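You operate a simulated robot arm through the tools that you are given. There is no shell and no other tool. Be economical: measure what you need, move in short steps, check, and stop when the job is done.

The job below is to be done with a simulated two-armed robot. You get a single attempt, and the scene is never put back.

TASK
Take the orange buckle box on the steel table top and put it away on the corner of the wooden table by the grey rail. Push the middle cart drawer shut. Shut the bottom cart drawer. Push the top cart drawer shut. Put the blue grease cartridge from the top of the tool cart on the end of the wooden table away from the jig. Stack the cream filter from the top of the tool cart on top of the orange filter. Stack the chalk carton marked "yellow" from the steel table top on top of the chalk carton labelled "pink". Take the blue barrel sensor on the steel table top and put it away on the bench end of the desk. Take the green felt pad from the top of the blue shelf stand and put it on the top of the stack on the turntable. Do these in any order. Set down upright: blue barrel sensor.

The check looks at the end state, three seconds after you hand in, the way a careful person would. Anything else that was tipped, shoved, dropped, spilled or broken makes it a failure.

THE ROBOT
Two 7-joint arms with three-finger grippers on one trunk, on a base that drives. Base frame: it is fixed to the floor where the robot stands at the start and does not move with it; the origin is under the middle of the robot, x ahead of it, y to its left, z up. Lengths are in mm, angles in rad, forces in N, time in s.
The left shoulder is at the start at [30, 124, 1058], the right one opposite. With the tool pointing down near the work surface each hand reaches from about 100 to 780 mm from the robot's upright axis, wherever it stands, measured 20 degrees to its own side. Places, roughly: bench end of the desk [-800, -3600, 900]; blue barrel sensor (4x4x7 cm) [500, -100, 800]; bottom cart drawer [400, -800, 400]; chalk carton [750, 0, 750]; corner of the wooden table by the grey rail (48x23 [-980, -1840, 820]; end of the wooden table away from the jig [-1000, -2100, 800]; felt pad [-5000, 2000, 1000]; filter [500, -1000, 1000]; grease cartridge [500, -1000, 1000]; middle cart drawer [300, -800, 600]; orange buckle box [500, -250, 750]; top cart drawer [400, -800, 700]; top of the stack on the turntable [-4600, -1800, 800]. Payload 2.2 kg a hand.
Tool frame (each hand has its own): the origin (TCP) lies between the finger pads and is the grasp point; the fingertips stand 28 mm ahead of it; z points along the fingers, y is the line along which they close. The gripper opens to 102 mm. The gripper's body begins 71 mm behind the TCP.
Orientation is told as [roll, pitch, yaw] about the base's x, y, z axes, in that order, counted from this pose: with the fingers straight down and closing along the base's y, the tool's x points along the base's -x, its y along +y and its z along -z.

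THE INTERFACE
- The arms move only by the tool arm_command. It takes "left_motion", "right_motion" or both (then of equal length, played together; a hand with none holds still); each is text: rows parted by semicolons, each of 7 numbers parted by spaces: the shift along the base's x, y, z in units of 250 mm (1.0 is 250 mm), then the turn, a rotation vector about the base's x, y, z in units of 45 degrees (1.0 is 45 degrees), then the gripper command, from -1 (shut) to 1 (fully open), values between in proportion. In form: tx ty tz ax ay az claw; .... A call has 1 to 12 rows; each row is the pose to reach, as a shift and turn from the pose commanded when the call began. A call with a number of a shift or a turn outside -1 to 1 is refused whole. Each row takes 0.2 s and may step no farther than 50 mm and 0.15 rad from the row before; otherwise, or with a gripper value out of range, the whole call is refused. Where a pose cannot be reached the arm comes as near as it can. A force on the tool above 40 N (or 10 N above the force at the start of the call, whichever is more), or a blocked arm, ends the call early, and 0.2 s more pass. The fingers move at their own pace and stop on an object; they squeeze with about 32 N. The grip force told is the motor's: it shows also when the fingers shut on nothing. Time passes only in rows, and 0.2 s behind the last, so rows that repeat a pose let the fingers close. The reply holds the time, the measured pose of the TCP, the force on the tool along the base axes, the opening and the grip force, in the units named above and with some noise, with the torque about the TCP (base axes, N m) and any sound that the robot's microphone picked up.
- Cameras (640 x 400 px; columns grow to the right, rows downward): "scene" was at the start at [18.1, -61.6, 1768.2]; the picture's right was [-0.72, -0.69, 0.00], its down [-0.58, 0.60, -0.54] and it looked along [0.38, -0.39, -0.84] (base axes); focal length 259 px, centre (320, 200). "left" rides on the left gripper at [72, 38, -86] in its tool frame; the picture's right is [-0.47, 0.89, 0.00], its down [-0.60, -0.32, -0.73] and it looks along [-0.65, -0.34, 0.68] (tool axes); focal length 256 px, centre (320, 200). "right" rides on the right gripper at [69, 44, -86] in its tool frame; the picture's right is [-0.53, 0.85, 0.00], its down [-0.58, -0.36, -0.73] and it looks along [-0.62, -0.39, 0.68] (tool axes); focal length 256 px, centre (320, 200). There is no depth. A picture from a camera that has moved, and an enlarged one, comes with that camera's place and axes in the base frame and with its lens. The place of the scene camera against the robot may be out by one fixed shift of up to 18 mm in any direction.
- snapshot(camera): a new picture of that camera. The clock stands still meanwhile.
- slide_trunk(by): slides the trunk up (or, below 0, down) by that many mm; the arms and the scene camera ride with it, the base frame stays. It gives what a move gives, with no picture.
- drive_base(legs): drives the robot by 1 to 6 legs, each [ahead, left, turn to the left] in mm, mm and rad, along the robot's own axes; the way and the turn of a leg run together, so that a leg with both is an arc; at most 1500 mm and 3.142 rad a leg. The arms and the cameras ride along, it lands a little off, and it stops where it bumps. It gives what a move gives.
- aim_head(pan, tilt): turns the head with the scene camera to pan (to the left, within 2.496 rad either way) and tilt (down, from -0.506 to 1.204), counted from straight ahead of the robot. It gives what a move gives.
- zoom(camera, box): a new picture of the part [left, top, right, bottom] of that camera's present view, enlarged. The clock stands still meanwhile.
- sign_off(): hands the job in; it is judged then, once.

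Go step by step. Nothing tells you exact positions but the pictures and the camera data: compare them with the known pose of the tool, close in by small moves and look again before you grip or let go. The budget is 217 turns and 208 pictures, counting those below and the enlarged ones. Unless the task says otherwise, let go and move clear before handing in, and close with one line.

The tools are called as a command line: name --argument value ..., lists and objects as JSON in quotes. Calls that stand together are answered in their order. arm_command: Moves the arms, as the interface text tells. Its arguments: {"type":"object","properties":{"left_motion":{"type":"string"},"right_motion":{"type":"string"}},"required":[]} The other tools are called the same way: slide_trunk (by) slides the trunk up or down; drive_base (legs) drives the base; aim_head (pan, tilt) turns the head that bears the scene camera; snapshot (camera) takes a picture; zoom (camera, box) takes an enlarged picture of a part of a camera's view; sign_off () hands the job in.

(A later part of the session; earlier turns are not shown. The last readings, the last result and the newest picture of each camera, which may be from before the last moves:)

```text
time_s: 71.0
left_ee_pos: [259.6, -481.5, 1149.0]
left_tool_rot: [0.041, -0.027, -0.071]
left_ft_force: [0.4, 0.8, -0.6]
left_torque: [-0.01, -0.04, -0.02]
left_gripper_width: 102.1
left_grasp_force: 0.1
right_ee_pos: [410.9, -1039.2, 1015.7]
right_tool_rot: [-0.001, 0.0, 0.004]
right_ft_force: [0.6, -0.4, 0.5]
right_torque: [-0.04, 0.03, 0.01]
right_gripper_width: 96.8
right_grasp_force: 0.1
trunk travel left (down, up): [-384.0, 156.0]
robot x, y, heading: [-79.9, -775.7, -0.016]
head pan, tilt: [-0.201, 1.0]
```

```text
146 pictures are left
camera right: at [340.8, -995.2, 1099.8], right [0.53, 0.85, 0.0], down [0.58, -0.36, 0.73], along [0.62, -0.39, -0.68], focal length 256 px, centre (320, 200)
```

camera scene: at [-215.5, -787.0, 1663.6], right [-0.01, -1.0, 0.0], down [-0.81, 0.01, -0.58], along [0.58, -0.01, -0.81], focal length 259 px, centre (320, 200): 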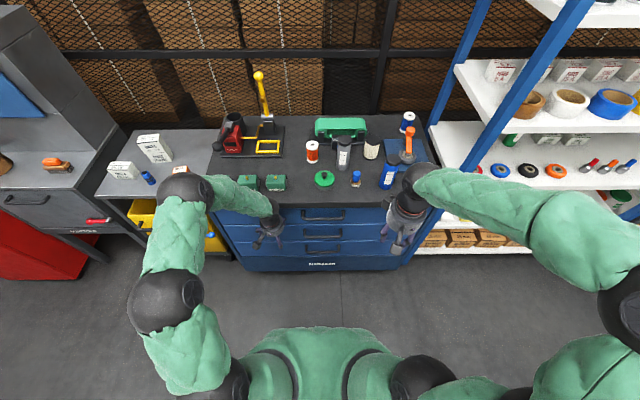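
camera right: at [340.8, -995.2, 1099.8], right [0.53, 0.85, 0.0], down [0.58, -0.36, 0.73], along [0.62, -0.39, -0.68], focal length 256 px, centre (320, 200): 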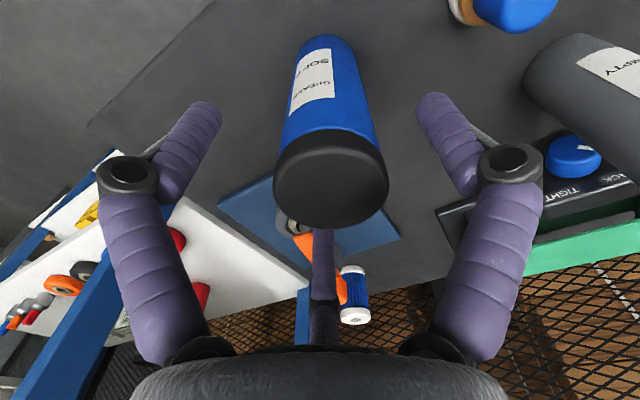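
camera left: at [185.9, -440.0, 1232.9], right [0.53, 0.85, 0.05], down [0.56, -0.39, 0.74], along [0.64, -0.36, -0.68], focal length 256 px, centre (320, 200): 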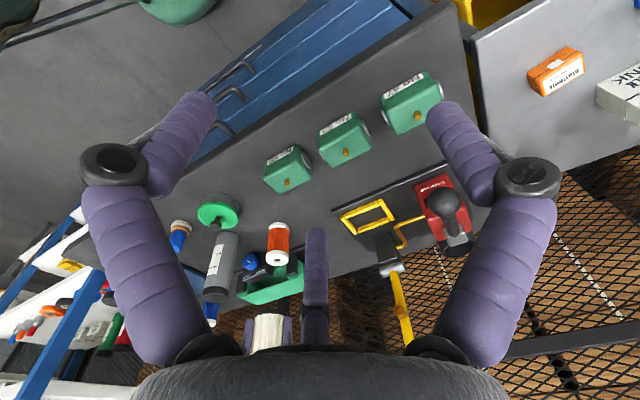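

arm_command --right_motion "0.008 0.006 -0.15 0 0 0 0.9;0.008 0.006 -0.28 0 0 0 0.9;0.008 0.006 -0.28 0 0 0 0;0.008 0.006 -0.28 0 0 0 -1;0.008 0.006 -0.28 0 0 0 -1;0.008 0.006 -0.28 0 0 0 -1"

snapshot --camera "right"

```text
time_s: 71.6
left_ee_pos: [257.3, -479.4, 1149.0]
left_tool_rot: [0.039, -0.031, -0.071]
left_ft_force: [-0.1, 0.0, 0.5]
left_torque: [-0.03, 0.02, -0.02]
left_gripper_width: 102.0
left_grasp_force: 0.1
right_ee_pos: [413.5, -1036.6, 954.4]
right_tool_rot: [-0.002, -0.008, 0.0]
right_ft_force: [-4.6, 6.3, 11.1]
right_torque: [0.31, 0.28, 0.04]
right_gripper_width: 53.6
right_grasp_force: 1.4
trunk travel left (down, up): [-384.0, 156.0]
robot x, y, heading: [-77.4, -781.3, -0.01]
head pan, tilt: [-0.201, 1.0]
stopped in row 3 (right hand): the force on the tool passed its limit at 63 N (the readings are from after the stop); the commanded pose is now the measured one
```

```text
145 pictures are left
camera right: at [343.6, -992.1, 1038.7], right [0.53, 0.85, 0.0], down [0.57, -0.36, 0.74], along [0.62, -0.39, -0.68], focal length 256 px, centre (320, 200)
```

right: 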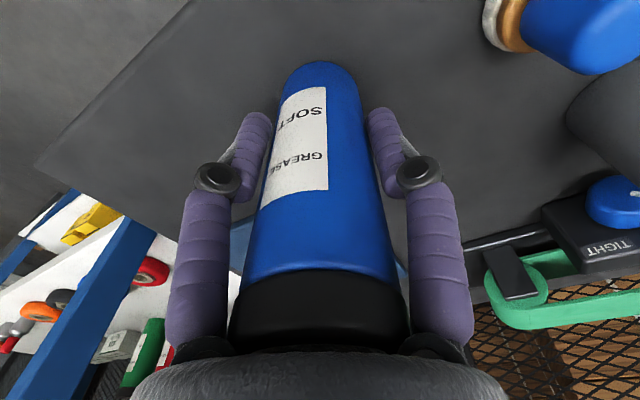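

The palm met the cap, so I'll rise 8 mm and then close.

arm_command --right_motion "0 0 0 0 0 0 0.3;0 0 0.03 0 0 0 0.3;0 0 0.03 0 0 0 -1;0 0 0.03 0 0 0 -1;0 0 0.03 0 0 0 -1"

zoom --camera "scene" --box '[240, 130, 440, 255]'

```text
time_s: 72.8
left_ee_pos: [258.9, -481.0, 1148.6]
left_tool_rot: [0.041, -0.028, -0.071]
left_ft_force: [0.4, 0.2, 0.5]
left_torque: [0.03, 0.01, -0.02]
left_gripper_width: 102.1
left_grasp_force: 0.0
right_ee_pos: [414.8, -1036.9, 960.2]
right_tool_rot: [-0.003, -0.004, 0.003]
right_ft_force: [-0.6, 1.8, -0.2]
right_torque: [0.09, 0.02, -0.03]
right_gripper_width: 52.3
right_grasp_force: 32.0
trunk travel left (down, up): [-384.0, 156.0]
robot x, y, heading: [-74.2, -781.7, -0.011]
head pan, tilt: [-0.201, 1.0]
```

```text
3.20 times, centred on (340, 192) of scene
camera zoom: at [-40.3, -803.0, 1851.8], right [-0.21, -0.98, 0.0], down [-0.82, 0.18, -0.54], along [0.53, -0.11, -0.84], focal length 828 px, centre (256, 224)
```

zoom: 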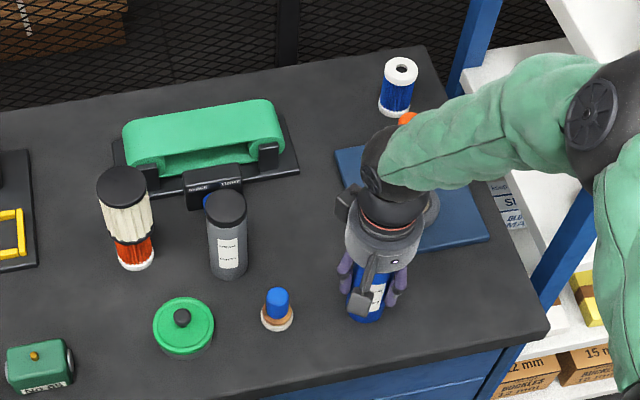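

I have the cartridge. I'll lift it, pull in, and shift left to the steel table for the buckle box.

arm_command --right_motion "0 0 0.15 0 0 0 -1;0 0 0.3 0 0 0 -1;0 0 0.45 0 0 0 -1;0 0 0.6 0 0 0 -1;-0.15 0 0.7 0 0 0 -1;-0.3 0 0.75 0 0 0 -1;-0.45 0 0.75 0 0 0 -1;-0.6 0 0.75 0 0 0 -1"

drive_base --legs '[[20, 480, 0]]'

aim_head --pan 0.1 --tilt 1.0

snapshot --camera "scene"

snapshot --camera "left"

```text
time_s: 74.6
left_ee_pos: [256.1, -481.4, 1149.3]
left_tool_rot: [0.043, -0.031, -0.073]
left_ft_force: [-1.1, 0.7, -0.3]
left_torque: [-0.01, -0.01, 0.0]
left_gripper_width: 101.9
left_grasp_force: 0.1
right_ee_pos: [264.7, -1037.4, 1149.6]
right_tool_rot: [-0.002, -0.009, 0.001]
right_ft_force: [-1.0, -0.1, -4.6]
right_torque: [0.01, -0.06, 0.0]
right_gripper_width: 49.8
right_grasp_force: 32.0
trunk travel left (down, up): [-384.0, 156.0]
robot x, y, heading: [-74.7, -775.6, -0.015]
head pan, tilt: [-0.201, 1.0]
```

```text
time_s: 77.5
left_ee_pos: [286.8, 5.2, 1147.6]
left_tool_rot: [0.041, -0.028, -0.074]
left_ft_force: [0.4, 1.2, -1.3]
left_torque: [-0.02, 0.04, 0.01]
left_gripper_width: 102.2
left_grasp_force: 0.1
right_ee_pos: [292.2, -551.9, 1149.0]
right_tool_rot: [-0.003, -0.006, 0.0]
right_ft_force: [0.7, -0.4, -3.8]
right_torque: [-0.02, -0.02, -0.01]
right_gripper_width: 50.2
right_grasp_force: 32.5
trunk travel left (down, up): [-384.0, 156.0]
robot x, y, heading: [-51.9, -291.0, -0.015]
head pan, tilt: [-0.201, 1.0]
```

```text
time_s: 78.3
left_ee_pos: [285.4, 4.0, 1147.9]
left_tool_rot: [0.043, -0.029, -0.073]
left_ft_force: [-0.2, -0.7, 0.8]
left_torque: [0.02, 0.02, 0.01]
left_gripper_width: 101.7
left_grasp_force: 0.0
right_ee_pos: [292.5, -551.5, 1148.7]
right_tool_rot: [-0.001, -0.005, -0.001]
right_ft_force: [-0.4, -0.5, -4.1]
right_torque: [0.0, 0.0, 0.02]
right_gripper_width: 50.0
right_grasp_force: 32.2
trunk travel left (down, up): [-384.0, 156.0]
robot x, y, heading: [-51.7, -295.4, -0.016]
head pan, tilt: [0.099, 1.0]
```

```text
143 pictures are left
camera scene: at [-12.8, -297.5, 1851.8], right [0.09, -1.0, 0.0], down [-0.84, -0.07, -0.54], along [0.54, 0.05, -0.84], focal length 259 px, centre (320, 200)
```

scene: 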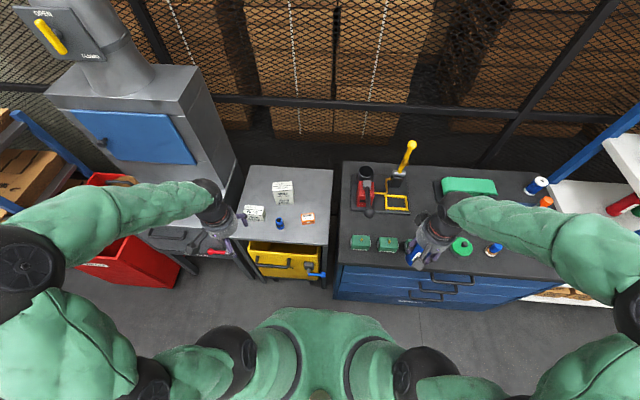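

```text
142 pictures are left
camera left: at [212.7, 43.7, 1233.2], right [0.53, 0.85, 0.05], down [0.56, -0.39, 0.73], along [0.64, -0.36, -0.68], focal length 256 px, centre (320, 200)
```

left: 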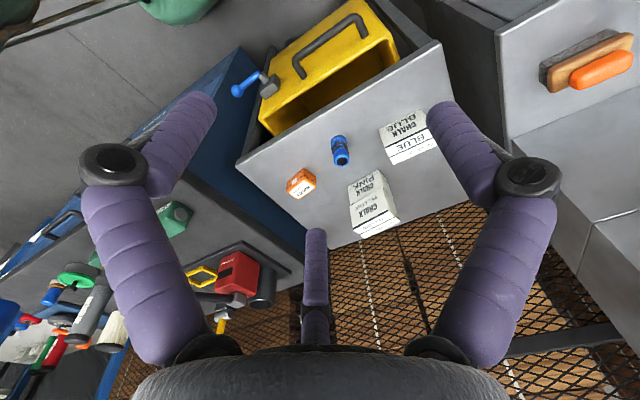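

arm_command --left_motion "0.13 -0.1 -0.05 -0.05 0.03 0.09 1;0.26 -0.2 -0.1 -0.05 0.03 0.09 1;0.4 -0.3 -0.15 -0.05 0.03 0.09 1;0.54 -0.4 -0.2 -0.05 0.03 0.09 1;0.68 -0.5 -0.25 -0.05 0.03 0.09 1;0.8 -0.6 -0.35 -0.05 0.03 0.09 1;0.9 -0.7 -0.45 -0.05 0.03 0.09 1;0.92 -0.75 -0.55 -0.05 0.03 0.09 1"

snapshot --camera "left"

```text
time_s: 80.1
left_ee_pos: [518.5, -181.6, 1012.4]
left_tool_rot: [0.002, -0.006, -0.002]
left_ft_force: [0.9, 1.1, -0.3]
left_torque: [0.01, 0.02, 0.02]
left_gripper_width: 101.9
left_grasp_force: 0.1
right_ee_pos: [291.5, -553.5, 1147.4]
right_tool_rot: [-0.002, -0.004, 0.0]
right_ft_force: [-0.8, 0.0, -4.4]
right_torque: [0.02, 0.01, -0.01]
right_gripper_width: 50.1
right_grasp_force: 31.9
trunk travel left (down, up): [-384.0, 156.0]
robot x, y, heading: [-46.5, -290.3, -0.014]
head pan, tilt: [0.099, 1.0]
```

```text
141 pictures are left
camera left: at [444.3, -144.8, 1097.1], right [0.47, 0.88, 0.0], down [0.6, -0.32, 0.73], along [0.65, -0.34, -0.68], focal length 256 px, centre (320, 200)
```

left: 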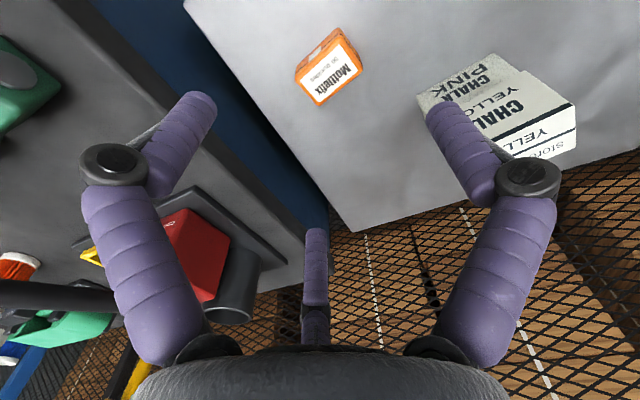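

The buckle box is centred near (543,-186) with its long side turned about 0.19 rad. I'll align and come down above it.

arm_command --left_motion "0.098 -0.018 -0.1 0 0 0.12 1;0.098 -0.018 -0.25 0 0 0.24 1;0.098 -0.018 -0.4 0 0 0.24 1;0.098 -0.018 -0.53 0 0 0.24 1"

snapshot --camera "left"

```text
time_s: 81.1
left_ee_pos: [542.9, -185.8, 876.3]
left_tool_rot: [-0.001, -0.008, 0.188]
left_ft_force: [0.2, -0.6, 0.7]
left_torque: [-0.05, 0.03, 0.0]
left_gripper_width: 102.0
left_grasp_force: 0.1
right_ee_pos: [292.6, -551.9, 1148.5]
right_tool_rot: [-0.003, -0.005, 0.0]
right_ft_force: [0.2, 0.7, -4.7]
right_torque: [-0.01, 0.02, 0.02]
right_gripper_width: 49.8
right_grasp_force: 32.9
trunk travel left (down, up): [-384.0, 156.0]
robot x, y, heading: [-49.3, -291.3, -0.018]
head pan, tilt: [0.099, 1.0]
```

```text
140 pictures are left
camera left: at [462.8, -163.7, 962.2], right [0.29, 0.96, 0.0], down [0.65, -0.2, 0.74], along [0.7, -0.21, -0.68], focal length 256 px, centre (320, 200)
```

left: 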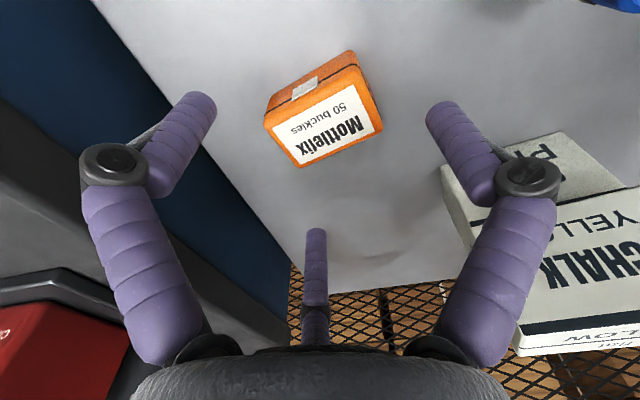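

arm_command --left_motion "0 0.006 -0.05 0 0 0.11 1;0 0.006 -0.1 0 0 0.11 1;0 0.006 -0.13 0 0 0.11 1;0 0.006 -0.15 0 0 0.11 1;0 0.006 -0.165 0 0 0.11 1;0 0.006 -0.18 0 0 0.11 1"

snapshot --camera "left"

```text
time_s: 82.5
left_ee_pos: [540.5, -185.4, 832.9]
left_tool_rot: [0.002, -0.006, 0.274]
left_ft_force: [-0.1, 0.5, 0.6]
left_torque: [0.02, -0.04, -0.02]
left_gripper_width: 102.0
left_grasp_force: 0.0
right_ee_pos: [291.9, -552.8, 1148.7]
right_tool_rot: [-0.002, -0.008, 0.0]
right_ft_force: [0.2, -0.6, -4.1]
right_torque: [0.04, -0.02, -0.02]
right_gripper_width: 49.8
right_grasp_force: 31.8
trunk travel left (down, up): [-384.0, 156.0]
robot x, y, heading: [-52.2, -290.4, -0.016]
head pan, tilt: [0.099, 1.0]
```

```text
139 pictures are left
camera left: at [459.7, -169.1, 917.9], right [0.21, 0.98, 0.0], down [0.66, -0.14, 0.73], along [0.72, -0.15, -0.68], focal length 256 px, centre (320, 200)
```

left: 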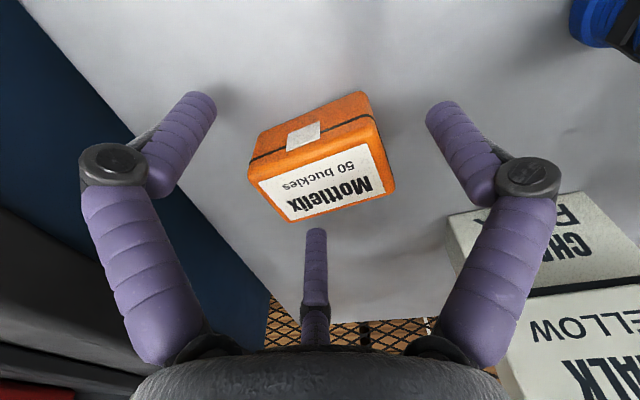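

arm_command --left_motion "0.008 0 0 0 0 -0.03 0.4;0.008 0 0 0 0 -0.03 -0.2;0.008 0 0 0 0 -0.03 -1;0.008 0 0 0 0 -0.03 -1;0.008 0 0 0 0 -0.03 -1"

snapshot --camera "left"

```text
time_s: 83.7
left_ee_pos: [541.5, -185.3, 833.8]
left_tool_rot: [0.001, -0.009, 0.25]
left_ft_force: [0.6, 0.5, 0.3]
left_torque: [-0.08, -0.05, -0.01]
left_gripper_width: 47.3
left_grasp_force: 31.6
right_ee_pos: [290.9, -552.2, 1148.0]
right_tool_rot: [-0.002, -0.008, 0.002]
right_ft_force: [0.3, -0.3, -3.3]
right_torque: [0.01, 0.04, 0.0]
right_gripper_width: 50.1
right_grasp_force: 32.3
trunk travel left (down, up): [-384.0, 156.0]
robot x, y, heading: [-52.0, -289.9, -0.013]
head pan, tilt: [0.099, 1.0]
```

```text
138 pictures are left
camera left: at [461.5, -167.4, 918.5], right [0.23, 0.97, 0.0], down [0.66, -0.16, 0.73], along [0.72, -0.17, -0.68], focal length 256 px, centre (320, 200)
```

left: 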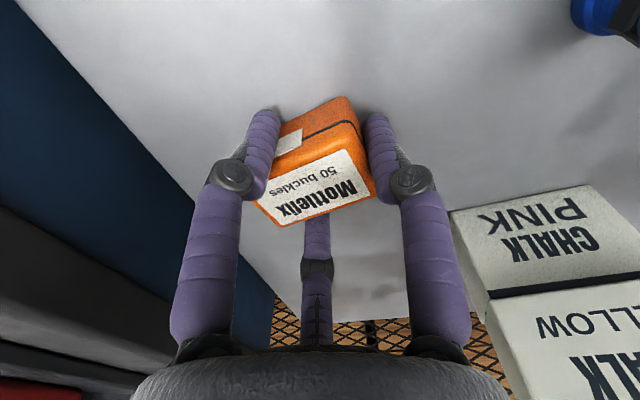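

Gripped. I'll lift and check.

arm_command --left_motion "0 0 0.1 0 0 0 -1;0 0 0.25 0 0 0 -1;0 0 0.4 0 0 0 -1;0 0 0.55 0 0 0 -1;-0.1 0.05 0.7 0 0 0 -1;-0.25 0.1 0.8 0 0 0 -1;-0.4 0.15 0.85 0 0 0 -1;-0.55 0.2 0.9 0 0 0 -1"

snapshot --camera "left"

snapshot --camera "scene"

```text
time_s: 85.5
left_ee_pos: [402.0, -135.8, 1058.5]
left_tool_rot: [0.0, -0.007, 0.249]
left_ft_force: [-0.4, -0.4, -2.4]
left_torque: [0.02, -0.03, 0.01]
left_gripper_width: 47.0
left_grasp_force: 31.8
right_ee_pos: [289.5, -552.1, 1148.8]
right_tool_rot: [-0.002, -0.006, 0.001]
right_ft_force: [0.0, 0.5, -4.0]
right_torque: [-0.02, -0.01, 0.0]
right_gripper_width: 50.1
right_grasp_force: 32.1
trunk travel left (down, up): [-384.0, 156.0]
robot x, y, heading: [-49.9, -293.3, -0.012]
head pan, tilt: [0.099, 1.0]
```

```text
137 pictures are left
camera left: at [321.3, -117.8, 1143.7], right [0.23, 0.97, 0.0], down [0.66, -0.16, 0.74], along [0.72, -0.17, -0.68], focal length 256 px, centre (320, 200)
```

left: 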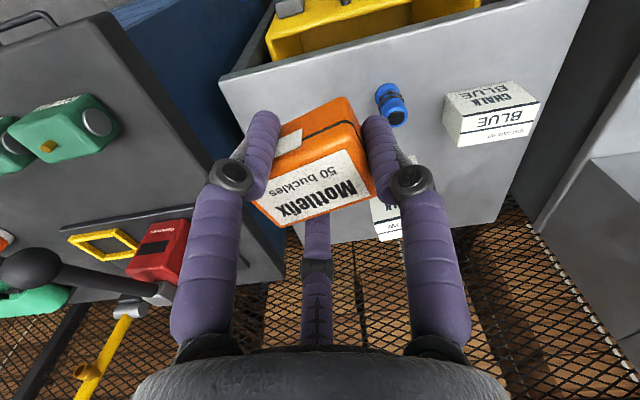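

```text
136 pictures are left
camera scene: at [-15.2, -296.4, 1851.9], right [0.09, -1.0, 0.0], down [-0.84, -0.07, -0.54], along [0.54, 0.05, -0.84], focal length 259 px, centre (320, 200)
```

scene: 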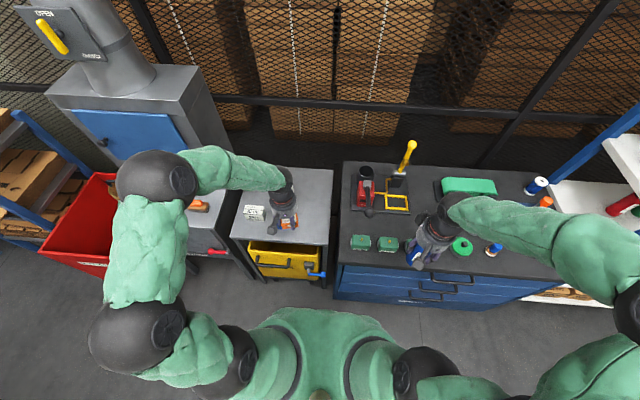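

The box is held well. I'll back away from the table and look toward the wooden table.

drive_base --legs '[[-450, 0, 0]]'

aim_head --pan -1.8 --tilt 0.5

snapshot --camera "scene"

```text
time_s: 88.1
left_ee_pos: [-11.5, -132.4, 1058.3]
left_tool_rot: [0.002, -0.006, 0.236]
left_ft_force: [0.7, 0.3, -1.3]
left_torque: [-0.01, -0.01, 0.02]
left_gripper_width: 46.9
left_grasp_force: 31.8
right_ee_pos: [-129.7, -547.0, 1149.1]
right_tool_rot: [-0.002, -0.003, -0.012]
right_ft_force: [0.5, -0.5, -4.5]
right_torque: [-0.02, 0.01, 0.02]
right_gripper_width: 49.8
right_grasp_force: 32.0
trunk travel left (down, up): [-384.0, 156.0]
robot x, y, heading: [-470.9, -282.9, -0.027]
head pan, tilt: [0.099, 1.0]
stopped in leg 1: the robot was blocked; the commanded pose is now the measured one
```

```text
time_s: 90.0
left_ee_pos: [-11.6, -131.8, 1058.3]
left_tool_rot: [0.002, -0.005, 0.238]
left_ft_force: [0.4, 0.8, -0.7]
left_torque: [0.0, 0.0, 0.0]
left_gripper_width: 46.8
left_grasp_force: 31.5
right_ee_pos: [-127.8, -548.8, 1149.1]
right_tool_rot: [-0.003, -0.007, -0.011]
right_ft_force: [-0.4, 0.0, -4.4]
right_torque: [-0.03, -0.02, 0.02]
right_gripper_width: 50.1
right_grasp_force: 32.0
trunk travel left (down, up): [-384.0, 156.0]
robot x, y, heading: [-469.9, -279.6, -0.023]
head pan, tilt: [-1.799, 0.499]
```

```text
135 pictures are left
camera scene: at [-521.5, -381.3, 1892.9], right [-0.97, 0.25, 0.0], down [0.12, 0.46, -0.88], along [-0.22, -0.85, -0.48], focal length 259 px, centre (320, 200)
```

scene: 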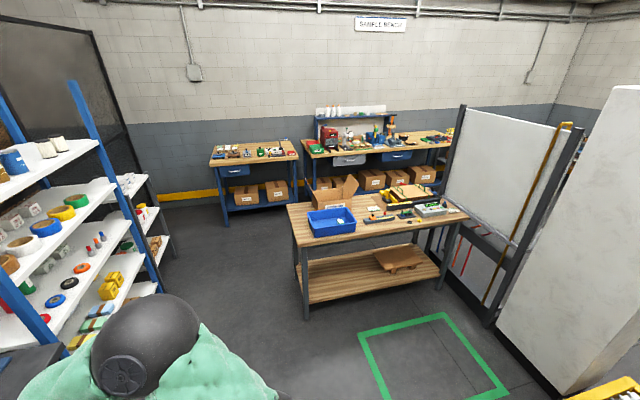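

Something behind blocked the base, so I'll look backward.

aim_head --pan -2.49 --tilt 0.8

snapshot --camera "scene"

aim_head --pan 2.49 --tilt 0.8

snapshot --camera "scene"

```text
time_s: 91.0
left_ee_pos: [-11.5, -132.9, 1057.8]
left_tool_rot: [0.001, -0.005, 0.237]
left_ft_force: [-0.5, -0.2, -2.2]
left_torque: [0.0, 0.01, -0.02]
left_gripper_width: 46.9
left_grasp_force: 32.4
right_ee_pos: [-128.1, -548.1, 1148.4]
right_tool_rot: [-0.003, -0.005, -0.012]
right_ft_force: [0.7, 0.8, -3.7]
right_torque: [0.03, 0.0, 0.0]
right_gripper_width: 49.7
right_grasp_force: 32.3
trunk travel left (down, up): [-384.0, 156.0]
robot x, y, heading: [-468.5, -282.9, -0.023]
head pan, tilt: [-2.491, 0.799]
```

```text
134 pictures are left
camera scene: at [-563.9, -340.6, 1867.0], right [-0.59, 0.81, 0.0], down [0.58, 0.42, -0.7], along [-0.57, -0.41, -0.72], focal length 259 px, centre (320, 200)
```

scene: 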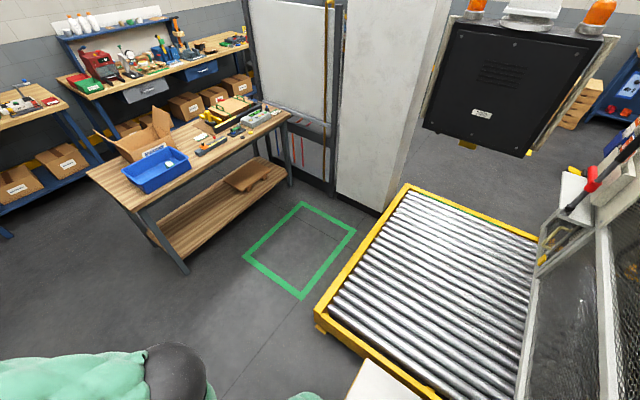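

```text
time_s: 95.0
left_ee_pos: [-10.7, -132.6, 1058.1]
left_tool_rot: [0.001, -0.005, 0.238]
left_ft_force: [0.4, -0.4, -0.9]
left_torque: [-0.02, 0.03, -0.03]
left_gripper_width: 47.0
left_grasp_force: 32.2
right_ee_pos: [-129.3, -548.4, 1149.4]
right_tool_rot: [-0.002, -0.005, -0.013]
right_ft_force: [-0.2, -0.7, -4.9]
right_torque: [-0.02, 0.01, 0.0]
right_gripper_width: 50.3
right_grasp_force: 32.0
trunk travel left (down, up): [-384.0, 156.0]
robot x, y, heading: [-468.1, -281.5, -0.028]
head pan, tilt: [2.491, 0.799]
```

```text
133 pictures are left
camera scene: at [-561.4, -242.7, 1867.0], right [0.63, 0.78, 0.0], down [0.56, -0.45, -0.7], along [-0.54, 0.44, -0.72], focal length 259 px, centre (320, 200)
```

scene: 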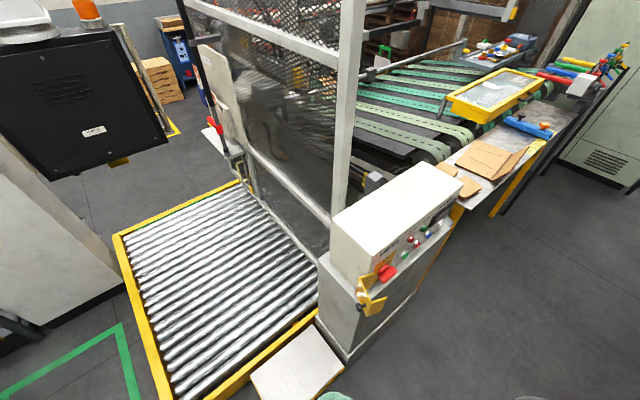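

The pedestal/roller frame behind stopped me; it's fixed equipment. The wooden table spans roughly x −750…−2100, y −1720…−2290. I'll drive round to its near end at x≈−750.

drive_base --legs '[[200, 0, 0], [0, 0, -1.57], [1300, 120, 0]]'

aim_head --pan -1.2 --tilt 0.7

snapshot --camera "scene"

```text
time_s: 106.4
left_ee_pos: [0.3, -2027.0, 1058.6]
left_tool_rot: [0.003, -0.004, -1.32]
left_ft_force: [-0.1, -1.0, -0.9]
left_torque: [0.03, -0.01, 0.01]
left_gripper_width: 47.0
left_grasp_force: 32.3
right_ee_pos: [-416.8, -1915.7, 1148.3]
right_tool_rot: [-0.002, -0.006, -1.57]
right_ft_force: [1.1, -1.3, -4.5]
right_torque: [0.02, 0.02, 0.03]
right_gripper_width: 49.9
right_grasp_force: 31.7
trunk travel left (down, up): [-384.0, 156.0]
robot x, y, heading: [-158.8, -1572.6, -1.582]
head pan, tilt: [2.491, 0.799]
```

```text
time_s: 109.5
left_ee_pos: [0.4, -2025.9, 1057.3]
left_tool_rot: [0.003, -0.005, -1.319]
left_ft_force: [0.5, -0.1, -1.8]
left_torque: [-0.03, -0.03, -0.01]
left_gripper_width: 46.9
left_grasp_force: 32.0
right_ee_pos: [-414.9, -1914.6, 1149.5]
right_tool_rot: [-0.001, -0.003, -1.571]
right_ft_force: [0.0, 0.0, -3.7]
right_torque: [0.02, 0.01, 0.03]
right_gripper_width: 50.0
right_grasp_force: 31.9
trunk travel left (down, up): [-384.0, 156.0]
robot x, y, heading: [-155.4, -1565.7, -1.579]
head pan, tilt: [-1.201, 0.7]
```

```text
132 pictures are left
camera scene: at [-236.1, -1583.1, 1875.2], right [-0.35, 0.94, 0.0], down [0.6, 0.23, -0.76], along [-0.72, -0.27, -0.64], focal length 259 px, centre (320, 200)
```

scene: 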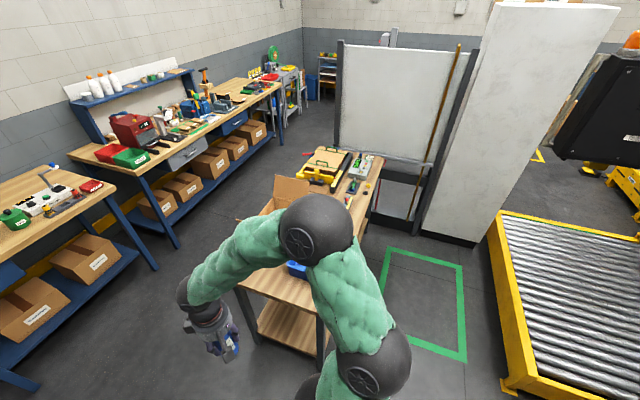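

drive_base --legs '[[0, 0, -1.56], [0, 330, 0]]'

aim_head --pan 0 --tilt 0.75

snapshot --camera "scene"

```text
time_s: 115.4
left_ee_pos: [-608.4, -2066.9, 1058.5]
left_tool_rot: [0.001, -0.005, -2.875]
left_ft_force: [0.1, 0.5, -1.3]
left_torque: [0.0, -0.01, 0.01]
left_gripper_width: 46.7
left_grasp_force: 31.8
right_ee_pos: [-502.0, -1648.7, 1148.8]
right_tool_rot: [-0.005, -0.006, -3.127]
right_ft_force: [0.2, 0.9, -4.3]
right_torque: [-0.01, 0.0, -0.05]
right_gripper_width: 49.8
right_grasp_force: 32.5
trunk travel left (down, up): [-384.0, 156.0]
robot x, y, heading: [-154.9, -1905.8, -3.138]
head pan, tilt: [-1.201, 0.7]
```

```text
time_s: 116.8
left_ee_pos: [-608.3, -2065.6, 1057.7]
left_tool_rot: [0.001, -0.006, -2.875]
left_ft_force: [0.1, -0.1, -1.0]
left_torque: [0.01, 0.04, 0.04]
left_gripper_width: 46.7
left_grasp_force: 32.1
right_ee_pos: [-502.3, -1647.9, 1147.5]
right_tool_rot: [-0.001, -0.005, -3.126]
right_ft_force: [0.0, -0.9, -4.4]
right_torque: [-0.02, 0.0, -0.02]
right_gripper_width: 49.9
right_grasp_force: 32.1
trunk travel left (down, up): [-384.0, 156.0]
robot x, y, heading: [-154.4, -1902.3, -3.139]
head pan, tilt: [0.0, 0.75]
```

```text
131 pictures are left
camera scene: at [-209.4, -1913.7, 1870.9], right [0.0, 1.0, 0.0], down [0.68, 0.0, -0.73], along [-0.73, 0.0, -0.68], focal length 259 px, centre (320, 200)
```

scene: 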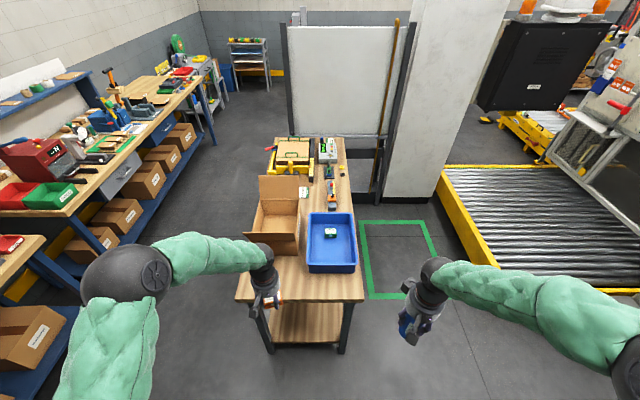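

zoom --camera "scene" --box '[220, 120, 400, 320]'

zoom --camera "scene" --box '[230, 125, 370, 215]'

```text
2.00 times, centred on (310, 220) of scene
camera zoom: at [-209.4, -1913.7, 1870.9], right [0.0, 1.0, 0.0], down [0.68, 0.0, -0.73], along [-0.73, 0.0, -0.68], focal length 517 px, centre (340, 160)
```

zoom: 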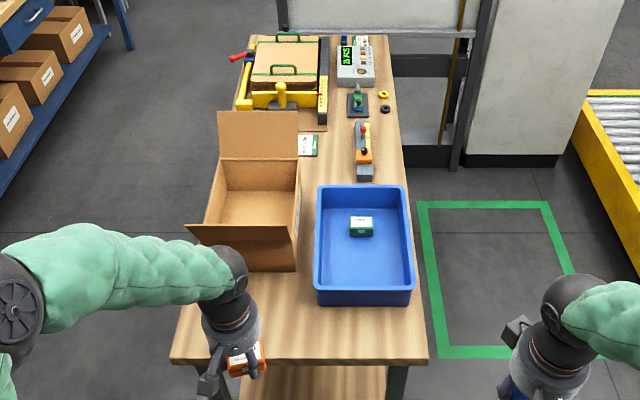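

```text
4.44 times, centred on (300, 170) of scene
camera zoom: at [-209.4, -1913.7, 1870.9], right [0.0, 1.0, 0.0], down [0.68, 0.0, -0.73], along [-0.73, 0.0, -0.68], focal length 1149 px, centre (409, 333)
```

zoom: 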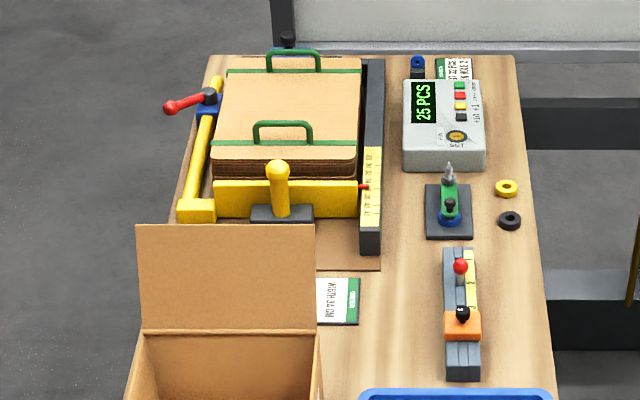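

Buckle-box spot: the free strip of the corner in front of the blue bin, about (−798,−1815). Cartridge spot: the free table end near (−800,−2080). I'll shift right for the box first.

drive_base --legs '[[0, -200, 0]]'

snapshot --camera "left"

```text
time_s: 118.4
left_ee_pos: [-608.9, -1867.4, 1058.2]
left_tool_rot: [0.002, -0.003, -2.874]
left_ft_force: [-0.1, 0.2, -2.0]
left_torque: [-0.03, 0.03, 0.0]
left_gripper_width: 46.8
left_grasp_force: 32.0
right_ee_pos: [-502.9, -1449.9, 1148.9]
right_tool_rot: [-0.003, -0.005, -3.127]
right_ft_force: [-0.1, -0.2, -4.4]
right_torque: [0.01, -0.02, 0.0]
right_gripper_width: 49.8
right_grasp_force: 31.7
trunk travel left (down, up): [-384.0, 156.0]
robot x, y, heading: [-157.4, -1704.9, -3.135]
head pan, tilt: [0.0, 0.75]
```

```text
128 pictures are left
camera left: at [-528.8, -1885.8, 1143.3], right [-0.22, -0.98, 0.0], down [-0.66, 0.15, 0.73], along [-0.72, 0.16, -0.68], focal length 256 px, centre (320, 200)
```

left: 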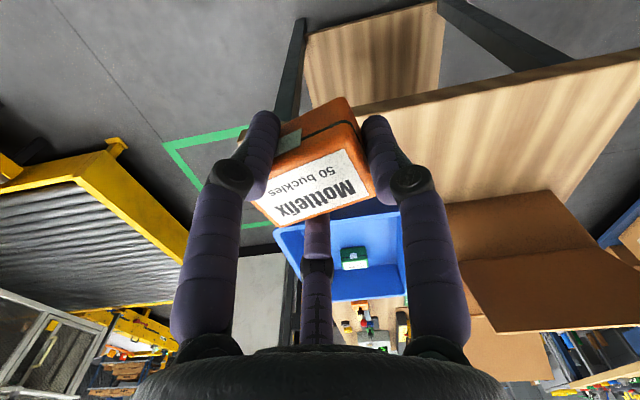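

arm_command --left_motion "-0.18 0.05 0 0 0 0 -1;-0.36 0.1 0 0 0 0 -1;-0.54 0.15 -0.05 0 0 0 -1;-0.7 0.2 -0.12 0 0 0 -1;-0.76 0.22 -0.28 0 0 0 -1;-0.76 0.22 -0.45 0 0 0 -1;-0.76 0.22 -0.6 0 0 0 -1"

snapshot --camera "left"

zoom --camera "scene" --box '[200, 180, 380, 320]'

```text
time_s: 120.0
left_ee_pos: [-801.3, -1812.7, 909.4]
left_tool_rot: [0.002, -0.005, -2.875]
left_ft_force: [-0.3, -0.9, -1.0]
left_torque: [0.01, 0.0, -0.01]
left_gripper_width: 46.7
left_grasp_force: 31.9
right_ee_pos: [-502.8, -1451.0, 1147.9]
right_tool_rot: [-0.001, -0.003, -3.126]
right_ft_force: [0.9, 0.3, -4.4]
right_torque: [-0.01, 0.0, -0.04]
right_gripper_width: 50.1
right_grasp_force: 31.9
trunk travel left (down, up): [-384.0, 156.0]
robot x, y, heading: [-154.5, -1707.2, -3.138]
head pan, tilt: [0.0, 0.75]
```

```text
127 pictures are left
camera left: at [-721.6, -1831.2, 994.3], right [-0.22, -0.98, 0.0], down [-0.66, 0.15, 0.73], along [-0.72, 0.16, -0.68], focal length 256 px, centre (320, 200)
```

left: 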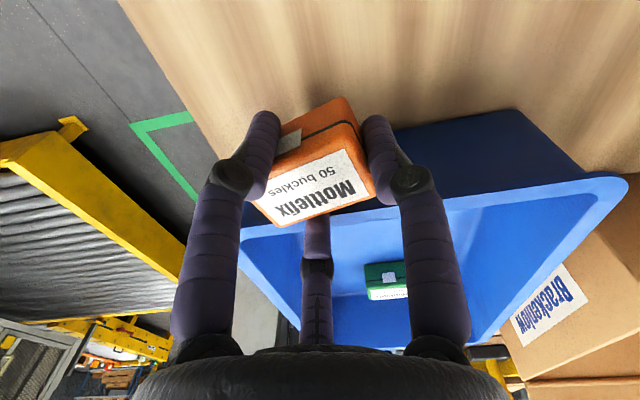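

```text
2.86 times, centred on (290, 250) of scene
camera zoom: at [-211.0, -1716.8, 1870.9], right [0.0, 1.0, 0.0], down [0.68, 0.0, -0.73], along [-0.73, 0.0, -0.68], focal length 739 px, centre (406, 57)
```

zoom: 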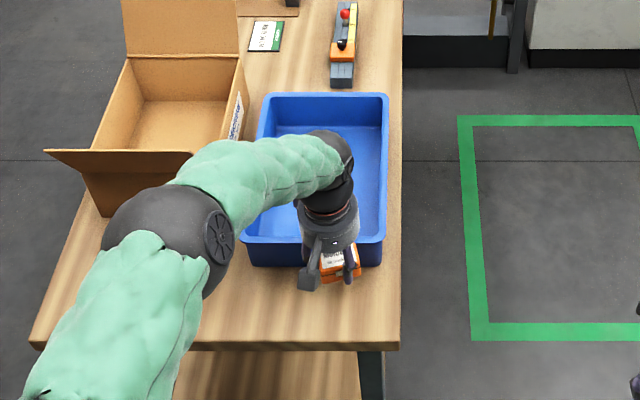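

arm_command --left_motion "0.03 0 -0.06 0 0 0 -1;0.03 0 -0.14 0 0 0 -1;0.03 0 -0.17 0 0 0 -1;0.03 0 -0.185 0 0 0 -1;0.03 0 -0.2 0 0 0 -1;0.03 0 -0.215 0 0 0 -1;0.03 0 -0.23 0 0 0 -1;0.03 0 -0.245 0 0 0 -1;0.03 0 -0.26 0 0 0 -1"

snapshot --camera "left"

```text
time_s: 122.0
left_ee_pos: [-791.9, -1813.3, 847.9]
left_tool_rot: [0.0, -0.013, -2.876]
left_ft_force: [5.3, 0.9, 34.1]
left_torque: [0.82, -0.9, -0.13]
left_gripper_width: 47.2
left_grasp_force: 32.1
right_ee_pos: [-500.0, -1450.0, 1149.9]
right_tool_rot: [-0.002, -0.007, -3.127]
right_ft_force: [0.0, 0.5, -4.4]
right_torque: [-0.01, 0.01, -0.01]
right_gripper_width: 49.7
right_grasp_force: 32.2
trunk travel left (down, up): [-384.0, 156.0]
robot x, y, heading: [-157.2, -1705.1, -3.132]
head pan, tilt: [0.0, 0.75]
```

```text
125 pictures are left
camera left: at [-711.6, -1831.2, 931.7], right [-0.21, -0.98, 0.01], down [-0.66, 0.15, 0.74], along [-0.72, 0.15, -0.67], focal length 256 px, centre (320, 200)
```

left: 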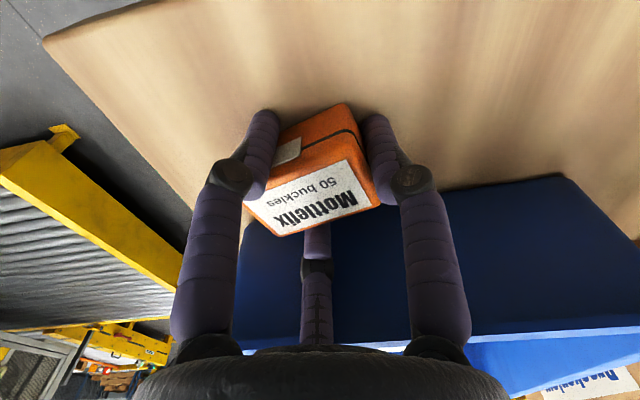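

It's in contact with the table. I'll ease up, release and rise.

arm_command --left_motion "0 0 0.014 0 0 0 -1;0 0 0.014 0 0 0 -0.3;0 0 0.014 0 0 0 0.3;0 0 0.014 0 0 0 0.6;0 0 0.014 0 0 0 0.6;0 0 0.1 0 0 0 0.6;0 0 0.25 0 0 0 0.6;0 0 0.4 0 0 0 0.6;0.1 0 0.55 0 0 0 0.6;0.25 0 0.65 0 0 0 0.6"

snapshot --camera "left"

```text
time_s: 124.2
left_ee_pos: [-728.1, -1815.2, 1006.1]
left_tool_rot: [0.001, -0.006, -2.877]
left_ft_force: [0.2, 0.5, 0.8]
left_torque: [-0.01, 0.03, 0.01]
left_gripper_width: 81.7
left_grasp_force: 0.0
right_ee_pos: [-501.0, -1451.2, 1149.5]
right_tool_rot: [-0.002, -0.005, -3.126]
right_ft_force: [0.7, 0.9, -4.5]
right_torque: [0.0, 0.02, 0.0]
right_gripper_width: 49.8
right_grasp_force: 32.3
trunk travel left (down, up): [-384.0, 156.0]
robot x, y, heading: [-157.0, -1704.7, -3.137]
head pan, tilt: [0.0, 0.75]
```

```text
124 pictures are left
camera left: at [-648.4, -1833.0, 1091.1], right [-0.22, -0.98, 0.0], down [-0.66, 0.15, 0.73], along [-0.72, 0.16, -0.68], focal length 256 px, centre (320, 200)
```

left: 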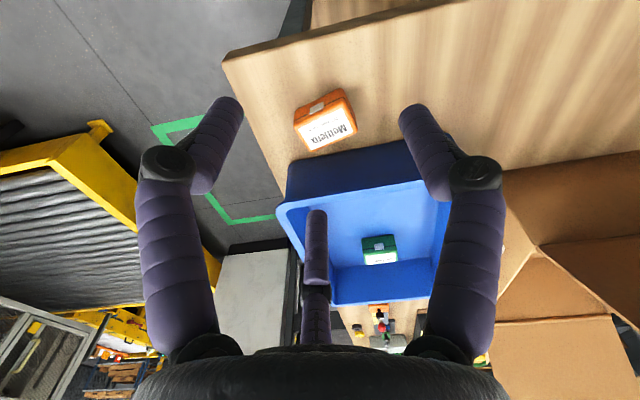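

The box is placed. Now I'll retract left, shift over, and place the cartridge at the table end.

arm_command --left_motion "0.15 0 0.05 0 0 0.18 0.6;0.3 0 0.1 0 0 0.18 0.6;0.45 0 0.15 0 0 0.18 0.6;0.6 0 0.2 0 0 0.18 0.6"

drive_base --legs '[[0, 520, 0]]'

snapshot --camera "right"

snapshot --camera "scene"

```text
time_s: 125.2
left_ee_pos: [-577.7, -1814.8, 1057.4]
left_tool_rot: [0.0, -0.007, -2.736]
left_ft_force: [0.5, 1.5, 0.2]
left_torque: [-0.02, 0.06, 0.01]
left_gripper_width: 81.8
left_grasp_force: 0.0
right_ee_pos: [-500.5, -1451.1, 1148.4]
right_tool_rot: [0.0, -0.005, -3.126]
right_ft_force: [0.5, -0.6, -4.0]
right_torque: [0.0, 0.02, -0.01]
right_gripper_width: 49.9
right_grasp_force: 31.6
trunk travel left (down, up): [-384.0, 156.0]
robot x, y, heading: [-159.6, -1704.6, -3.139]
head pan, tilt: [0.0, 0.75]
```

```text
time_s: 128.3
left_ee_pos: [-575.6, -2337.4, 1057.7]
left_tool_rot: [0.002, -0.005, -2.73]
left_ft_force: [0.2, 0.7, -0.2]
left_torque: [0.03, 0.01, -0.01]
left_gripper_width: 81.5
left_grasp_force: 0.0
right_ee_pos: [-501.6, -1971.5, 1148.2]
right_tool_rot: [-0.003, -0.004, -3.12]
right_ft_force: [-0.3, -0.5, -3.4]
right_torque: [0.04, 0.02, -0.02]
right_gripper_width: 50.1
right_grasp_force: 32.1
trunk travel left (down, up): [-384.0, 156.0]
robot x, y, heading: [-150.4, -2225.7, -3.133]
head pan, tilt: [0.0, 0.75]
```

```text
123 pictures are left
camera right: at [-430.9, -2014.1, 1232.8], right [-0.52, -0.86, 0.0], down [-0.58, 0.35, 0.73], along [-0.63, 0.38, -0.68], focal length 256 px, centre (320, 200)
```

right: 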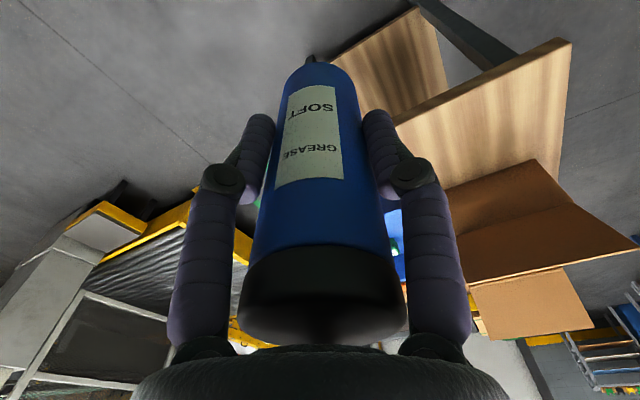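

```text
122 pictures are left
camera scene: at [-207.3, -2236.7, 1871.0], right [-0.01, 1.0, 0.0], down [0.68, 0.01, -0.73], along [-0.73, -0.01, -0.68], focal length 259 px, centre (320, 200)
```

scene: 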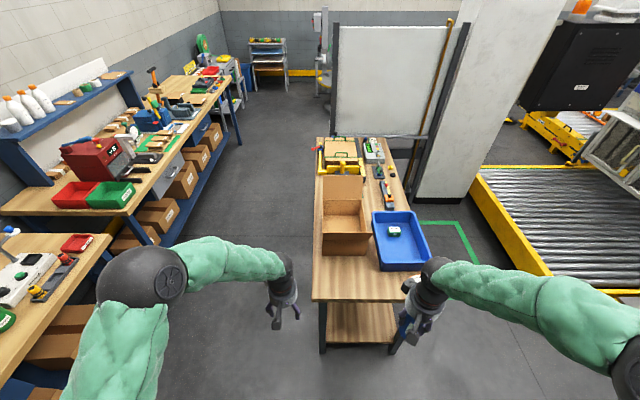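

arm_command --right_motion "-0.18 -0.05 0 0 0 0 -1;-0.36 -0.1 0 0 0 0 -1;-0.54 -0.18 0 0 0 0 -1;-0.72 -0.26 0 0 0 0 -1;-0.88 -0.36 0 0 0 0 -1;-1 -0.45 0 0 0 0 -1"

arm_command --right_motion "-0.18 0 0 0 0 0 -1;-0.18 0 -0.15 0 0 0 -1;-0.18 0 -0.3 0 0 0 -1;-0.18 0 -0.45 0 0 0 -1;-0.18 0 -0.6 0 0 0 -1;-0.18 0 -0.75 0 0 0 -1"

snapshot --camera "right"

zoom --camera "scene" --box '[280, 180, 460, 320]'

```text
time_s: 129.7
left_ee_pos: [-577.6, -2336.0, 1057.3]
left_tool_rot: [0.002, -0.004, -2.732]
left_ft_force: [1.0, -0.5, 0.7]
left_torque: [0.0, -0.03, 0.0]
left_gripper_width: 81.5
left_grasp_force: 0.0
right_ee_pos: [-752.3, -2085.5, 1147.9]
right_tool_rot: [-0.005, 0.0, -3.122]
right_ft_force: [-0.5, -0.3, -4.0]
right_torque: [-0.01, -0.03, 0.01]
right_gripper_width: 49.9
right_grasp_force: 32.3
trunk travel left (down, up): [-384.0, 156.0]
robot x, y, heading: [-151.8, -2223.1, -3.133]
head pan, tilt: [0.0, 0.75]
```

```text
time_s: 131.1
left_ee_pos: [-577.9, -2335.4, 1056.9]
left_tool_rot: [0.0, -0.007, -2.729]
left_ft_force: [-0.5, -0.3, 0.1]
left_torque: [-0.01, -0.03, -0.04]
left_gripper_width: 81.9
left_grasp_force: 0.1
right_ee_pos: [-797.2, -2084.5, 960.8]
right_tool_rot: [-0.002, -0.004, -3.123]
right_ft_force: [-0.9, 0.7, -3.4]
right_torque: [0.01, -0.07, -0.02]
right_gripper_width: 49.8
right_grasp_force: 31.6
trunk travel left (down, up): [-384.0, 156.0]
robot x, y, heading: [-151.9, -2222.7, -3.132]
head pan, tilt: [0.0, 0.75]
```

```text
121 pictures are left
camera right: at [-727.0, -2126.6, 1045.8], right [-0.52, -0.86, 0.0], down [-0.58, 0.35, 0.73], along [-0.63, 0.38, -0.68], focal length 256 px, centre (320, 200)
```

right: 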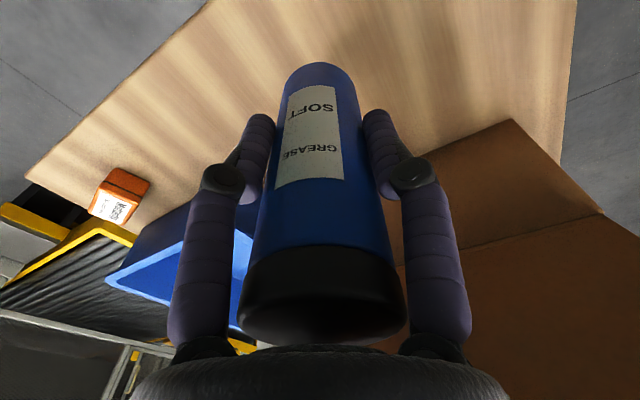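

```text
2.86 times, centred on (370, 250) of scene
camera zoom: at [-209.3, -2236.2, 1870.9], right [-0.01, 1.0, 0.0], down [0.68, 0.0, -0.73], along [-0.73, -0.01, -0.68], focal length 739 px, centre (177, 57)
```

zoom: 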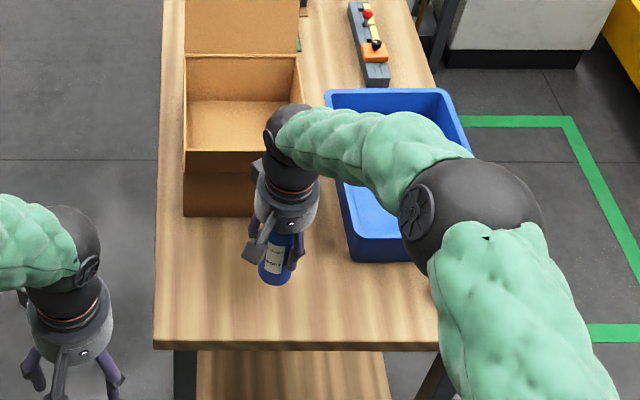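

arm_command --right_motion "0 0 -0.1 0 0 0 -1;0 0 -0.2 0 0 0 -1;0 0 -0.22 0 0 0 -1;0 0 -0.235 0 0 0 -1;0 0 -0.25 0 0 0 -1;0 0 -0.265 0 0 0 -1;0 0 -0.28 0 0 0 -1;0 0 -0.295 0 0 0 -1"

zoom --camera "scene" --box '[300, 200, 420, 290]'

```text
time_s: 132.8
left_ee_pos: [-574.8, -2337.0, 1058.1]
left_tool_rot: [0.0, -0.008, -2.729]
left_ft_force: [-0.4, -0.7, -0.4]
left_torque: [-0.01, -0.04, 0.02]
left_gripper_width: 81.6
left_grasp_force: 0.0
right_ee_pos: [-799.2, -2083.4, 892.7]
right_tool_rot: [-0.003, -0.01, -3.123]
right_ft_force: [8.7, -1.3, 19.9]
right_torque: [-0.32, -1.14, 0.03]
right_gripper_width: 49.9
right_grasp_force: 32.1
trunk travel left (down, up): [-384.0, 156.0]
robot x, y, heading: [-153.6, -2223.6, -3.132]
head pan, tilt: [0.0, 0.75]
stopped in row 8 (right hand): the force on the tool passed its limit at 50 N (the readings are from after the stop); the commanded pose is now the measured one
```

```text
4.44 times, centred on (360, 245) of scene
camera zoom: at [-205.4, -2236.6, 1870.9], right [-0.01, 1.0, 0.0], down [0.68, 0.0, -0.73], along [-0.73, -0.01, -0.68], focal length 1149 px, centre (142, 0)
```

zoom: 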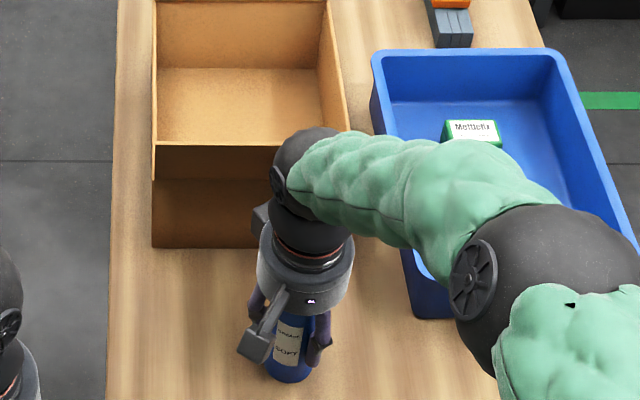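

The cartridge stands on the table. I'll ease up, release and lift straight clear.

arm_command --right_motion "0 0 0.006 0 0 0 -1;0 0 0.006 0 0 0 -1;0 0 0.006 0 0 0 0.2;0 0 0.006 0 0 0 0.6;0 0 0.006 0 0 0 0.8;0 0 0.15 0 0 0 0.8;0 0 0.3 0 0 0 0.8;0 0 0.5 0 0 0 0.8"

snapshot --camera "right"

```text
time_s: 134.7
left_ee_pos: [-574.9, -2336.0, 1057.7]
left_tool_rot: [-0.001, -0.009, -2.729]
left_ft_force: [0.4, 0.3, -0.1]
left_torque: [0.0, 0.0, -0.03]
left_gripper_width: 81.7
left_grasp_force: 0.0
right_ee_pos: [-800.5, -2084.9, 1015.4]
right_tool_rot: [-0.002, -0.009, -3.123]
right_ft_force: [-0.4, -0.2, -0.5]
right_torque: [0.09, 0.04, 0.01]
right_gripper_width: 91.9
right_grasp_force: 0.0
trunk travel left (down, up): [-384.0, 156.0]
robot x, y, heading: [-152.3, -2224.7, -3.134]
head pan, tilt: [0.0, 0.75]
```

```text
118 pictures are left
camera right: at [-729.7, -2127.0, 1099.3], right [-0.52, -0.86, 0.0], down [-0.58, 0.35, 0.74], along [-0.63, 0.38, -0.68], focal length 256 px, centre (320, 200)
```

right: 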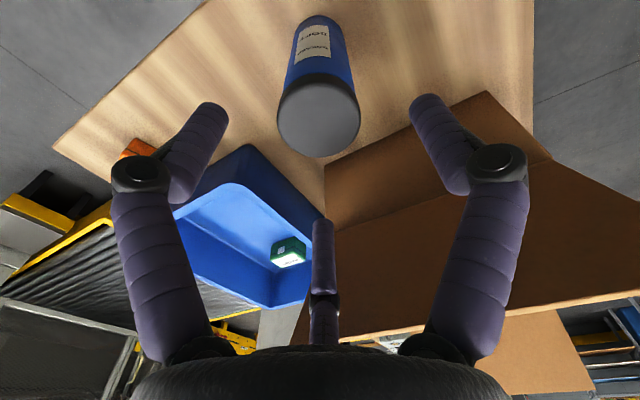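

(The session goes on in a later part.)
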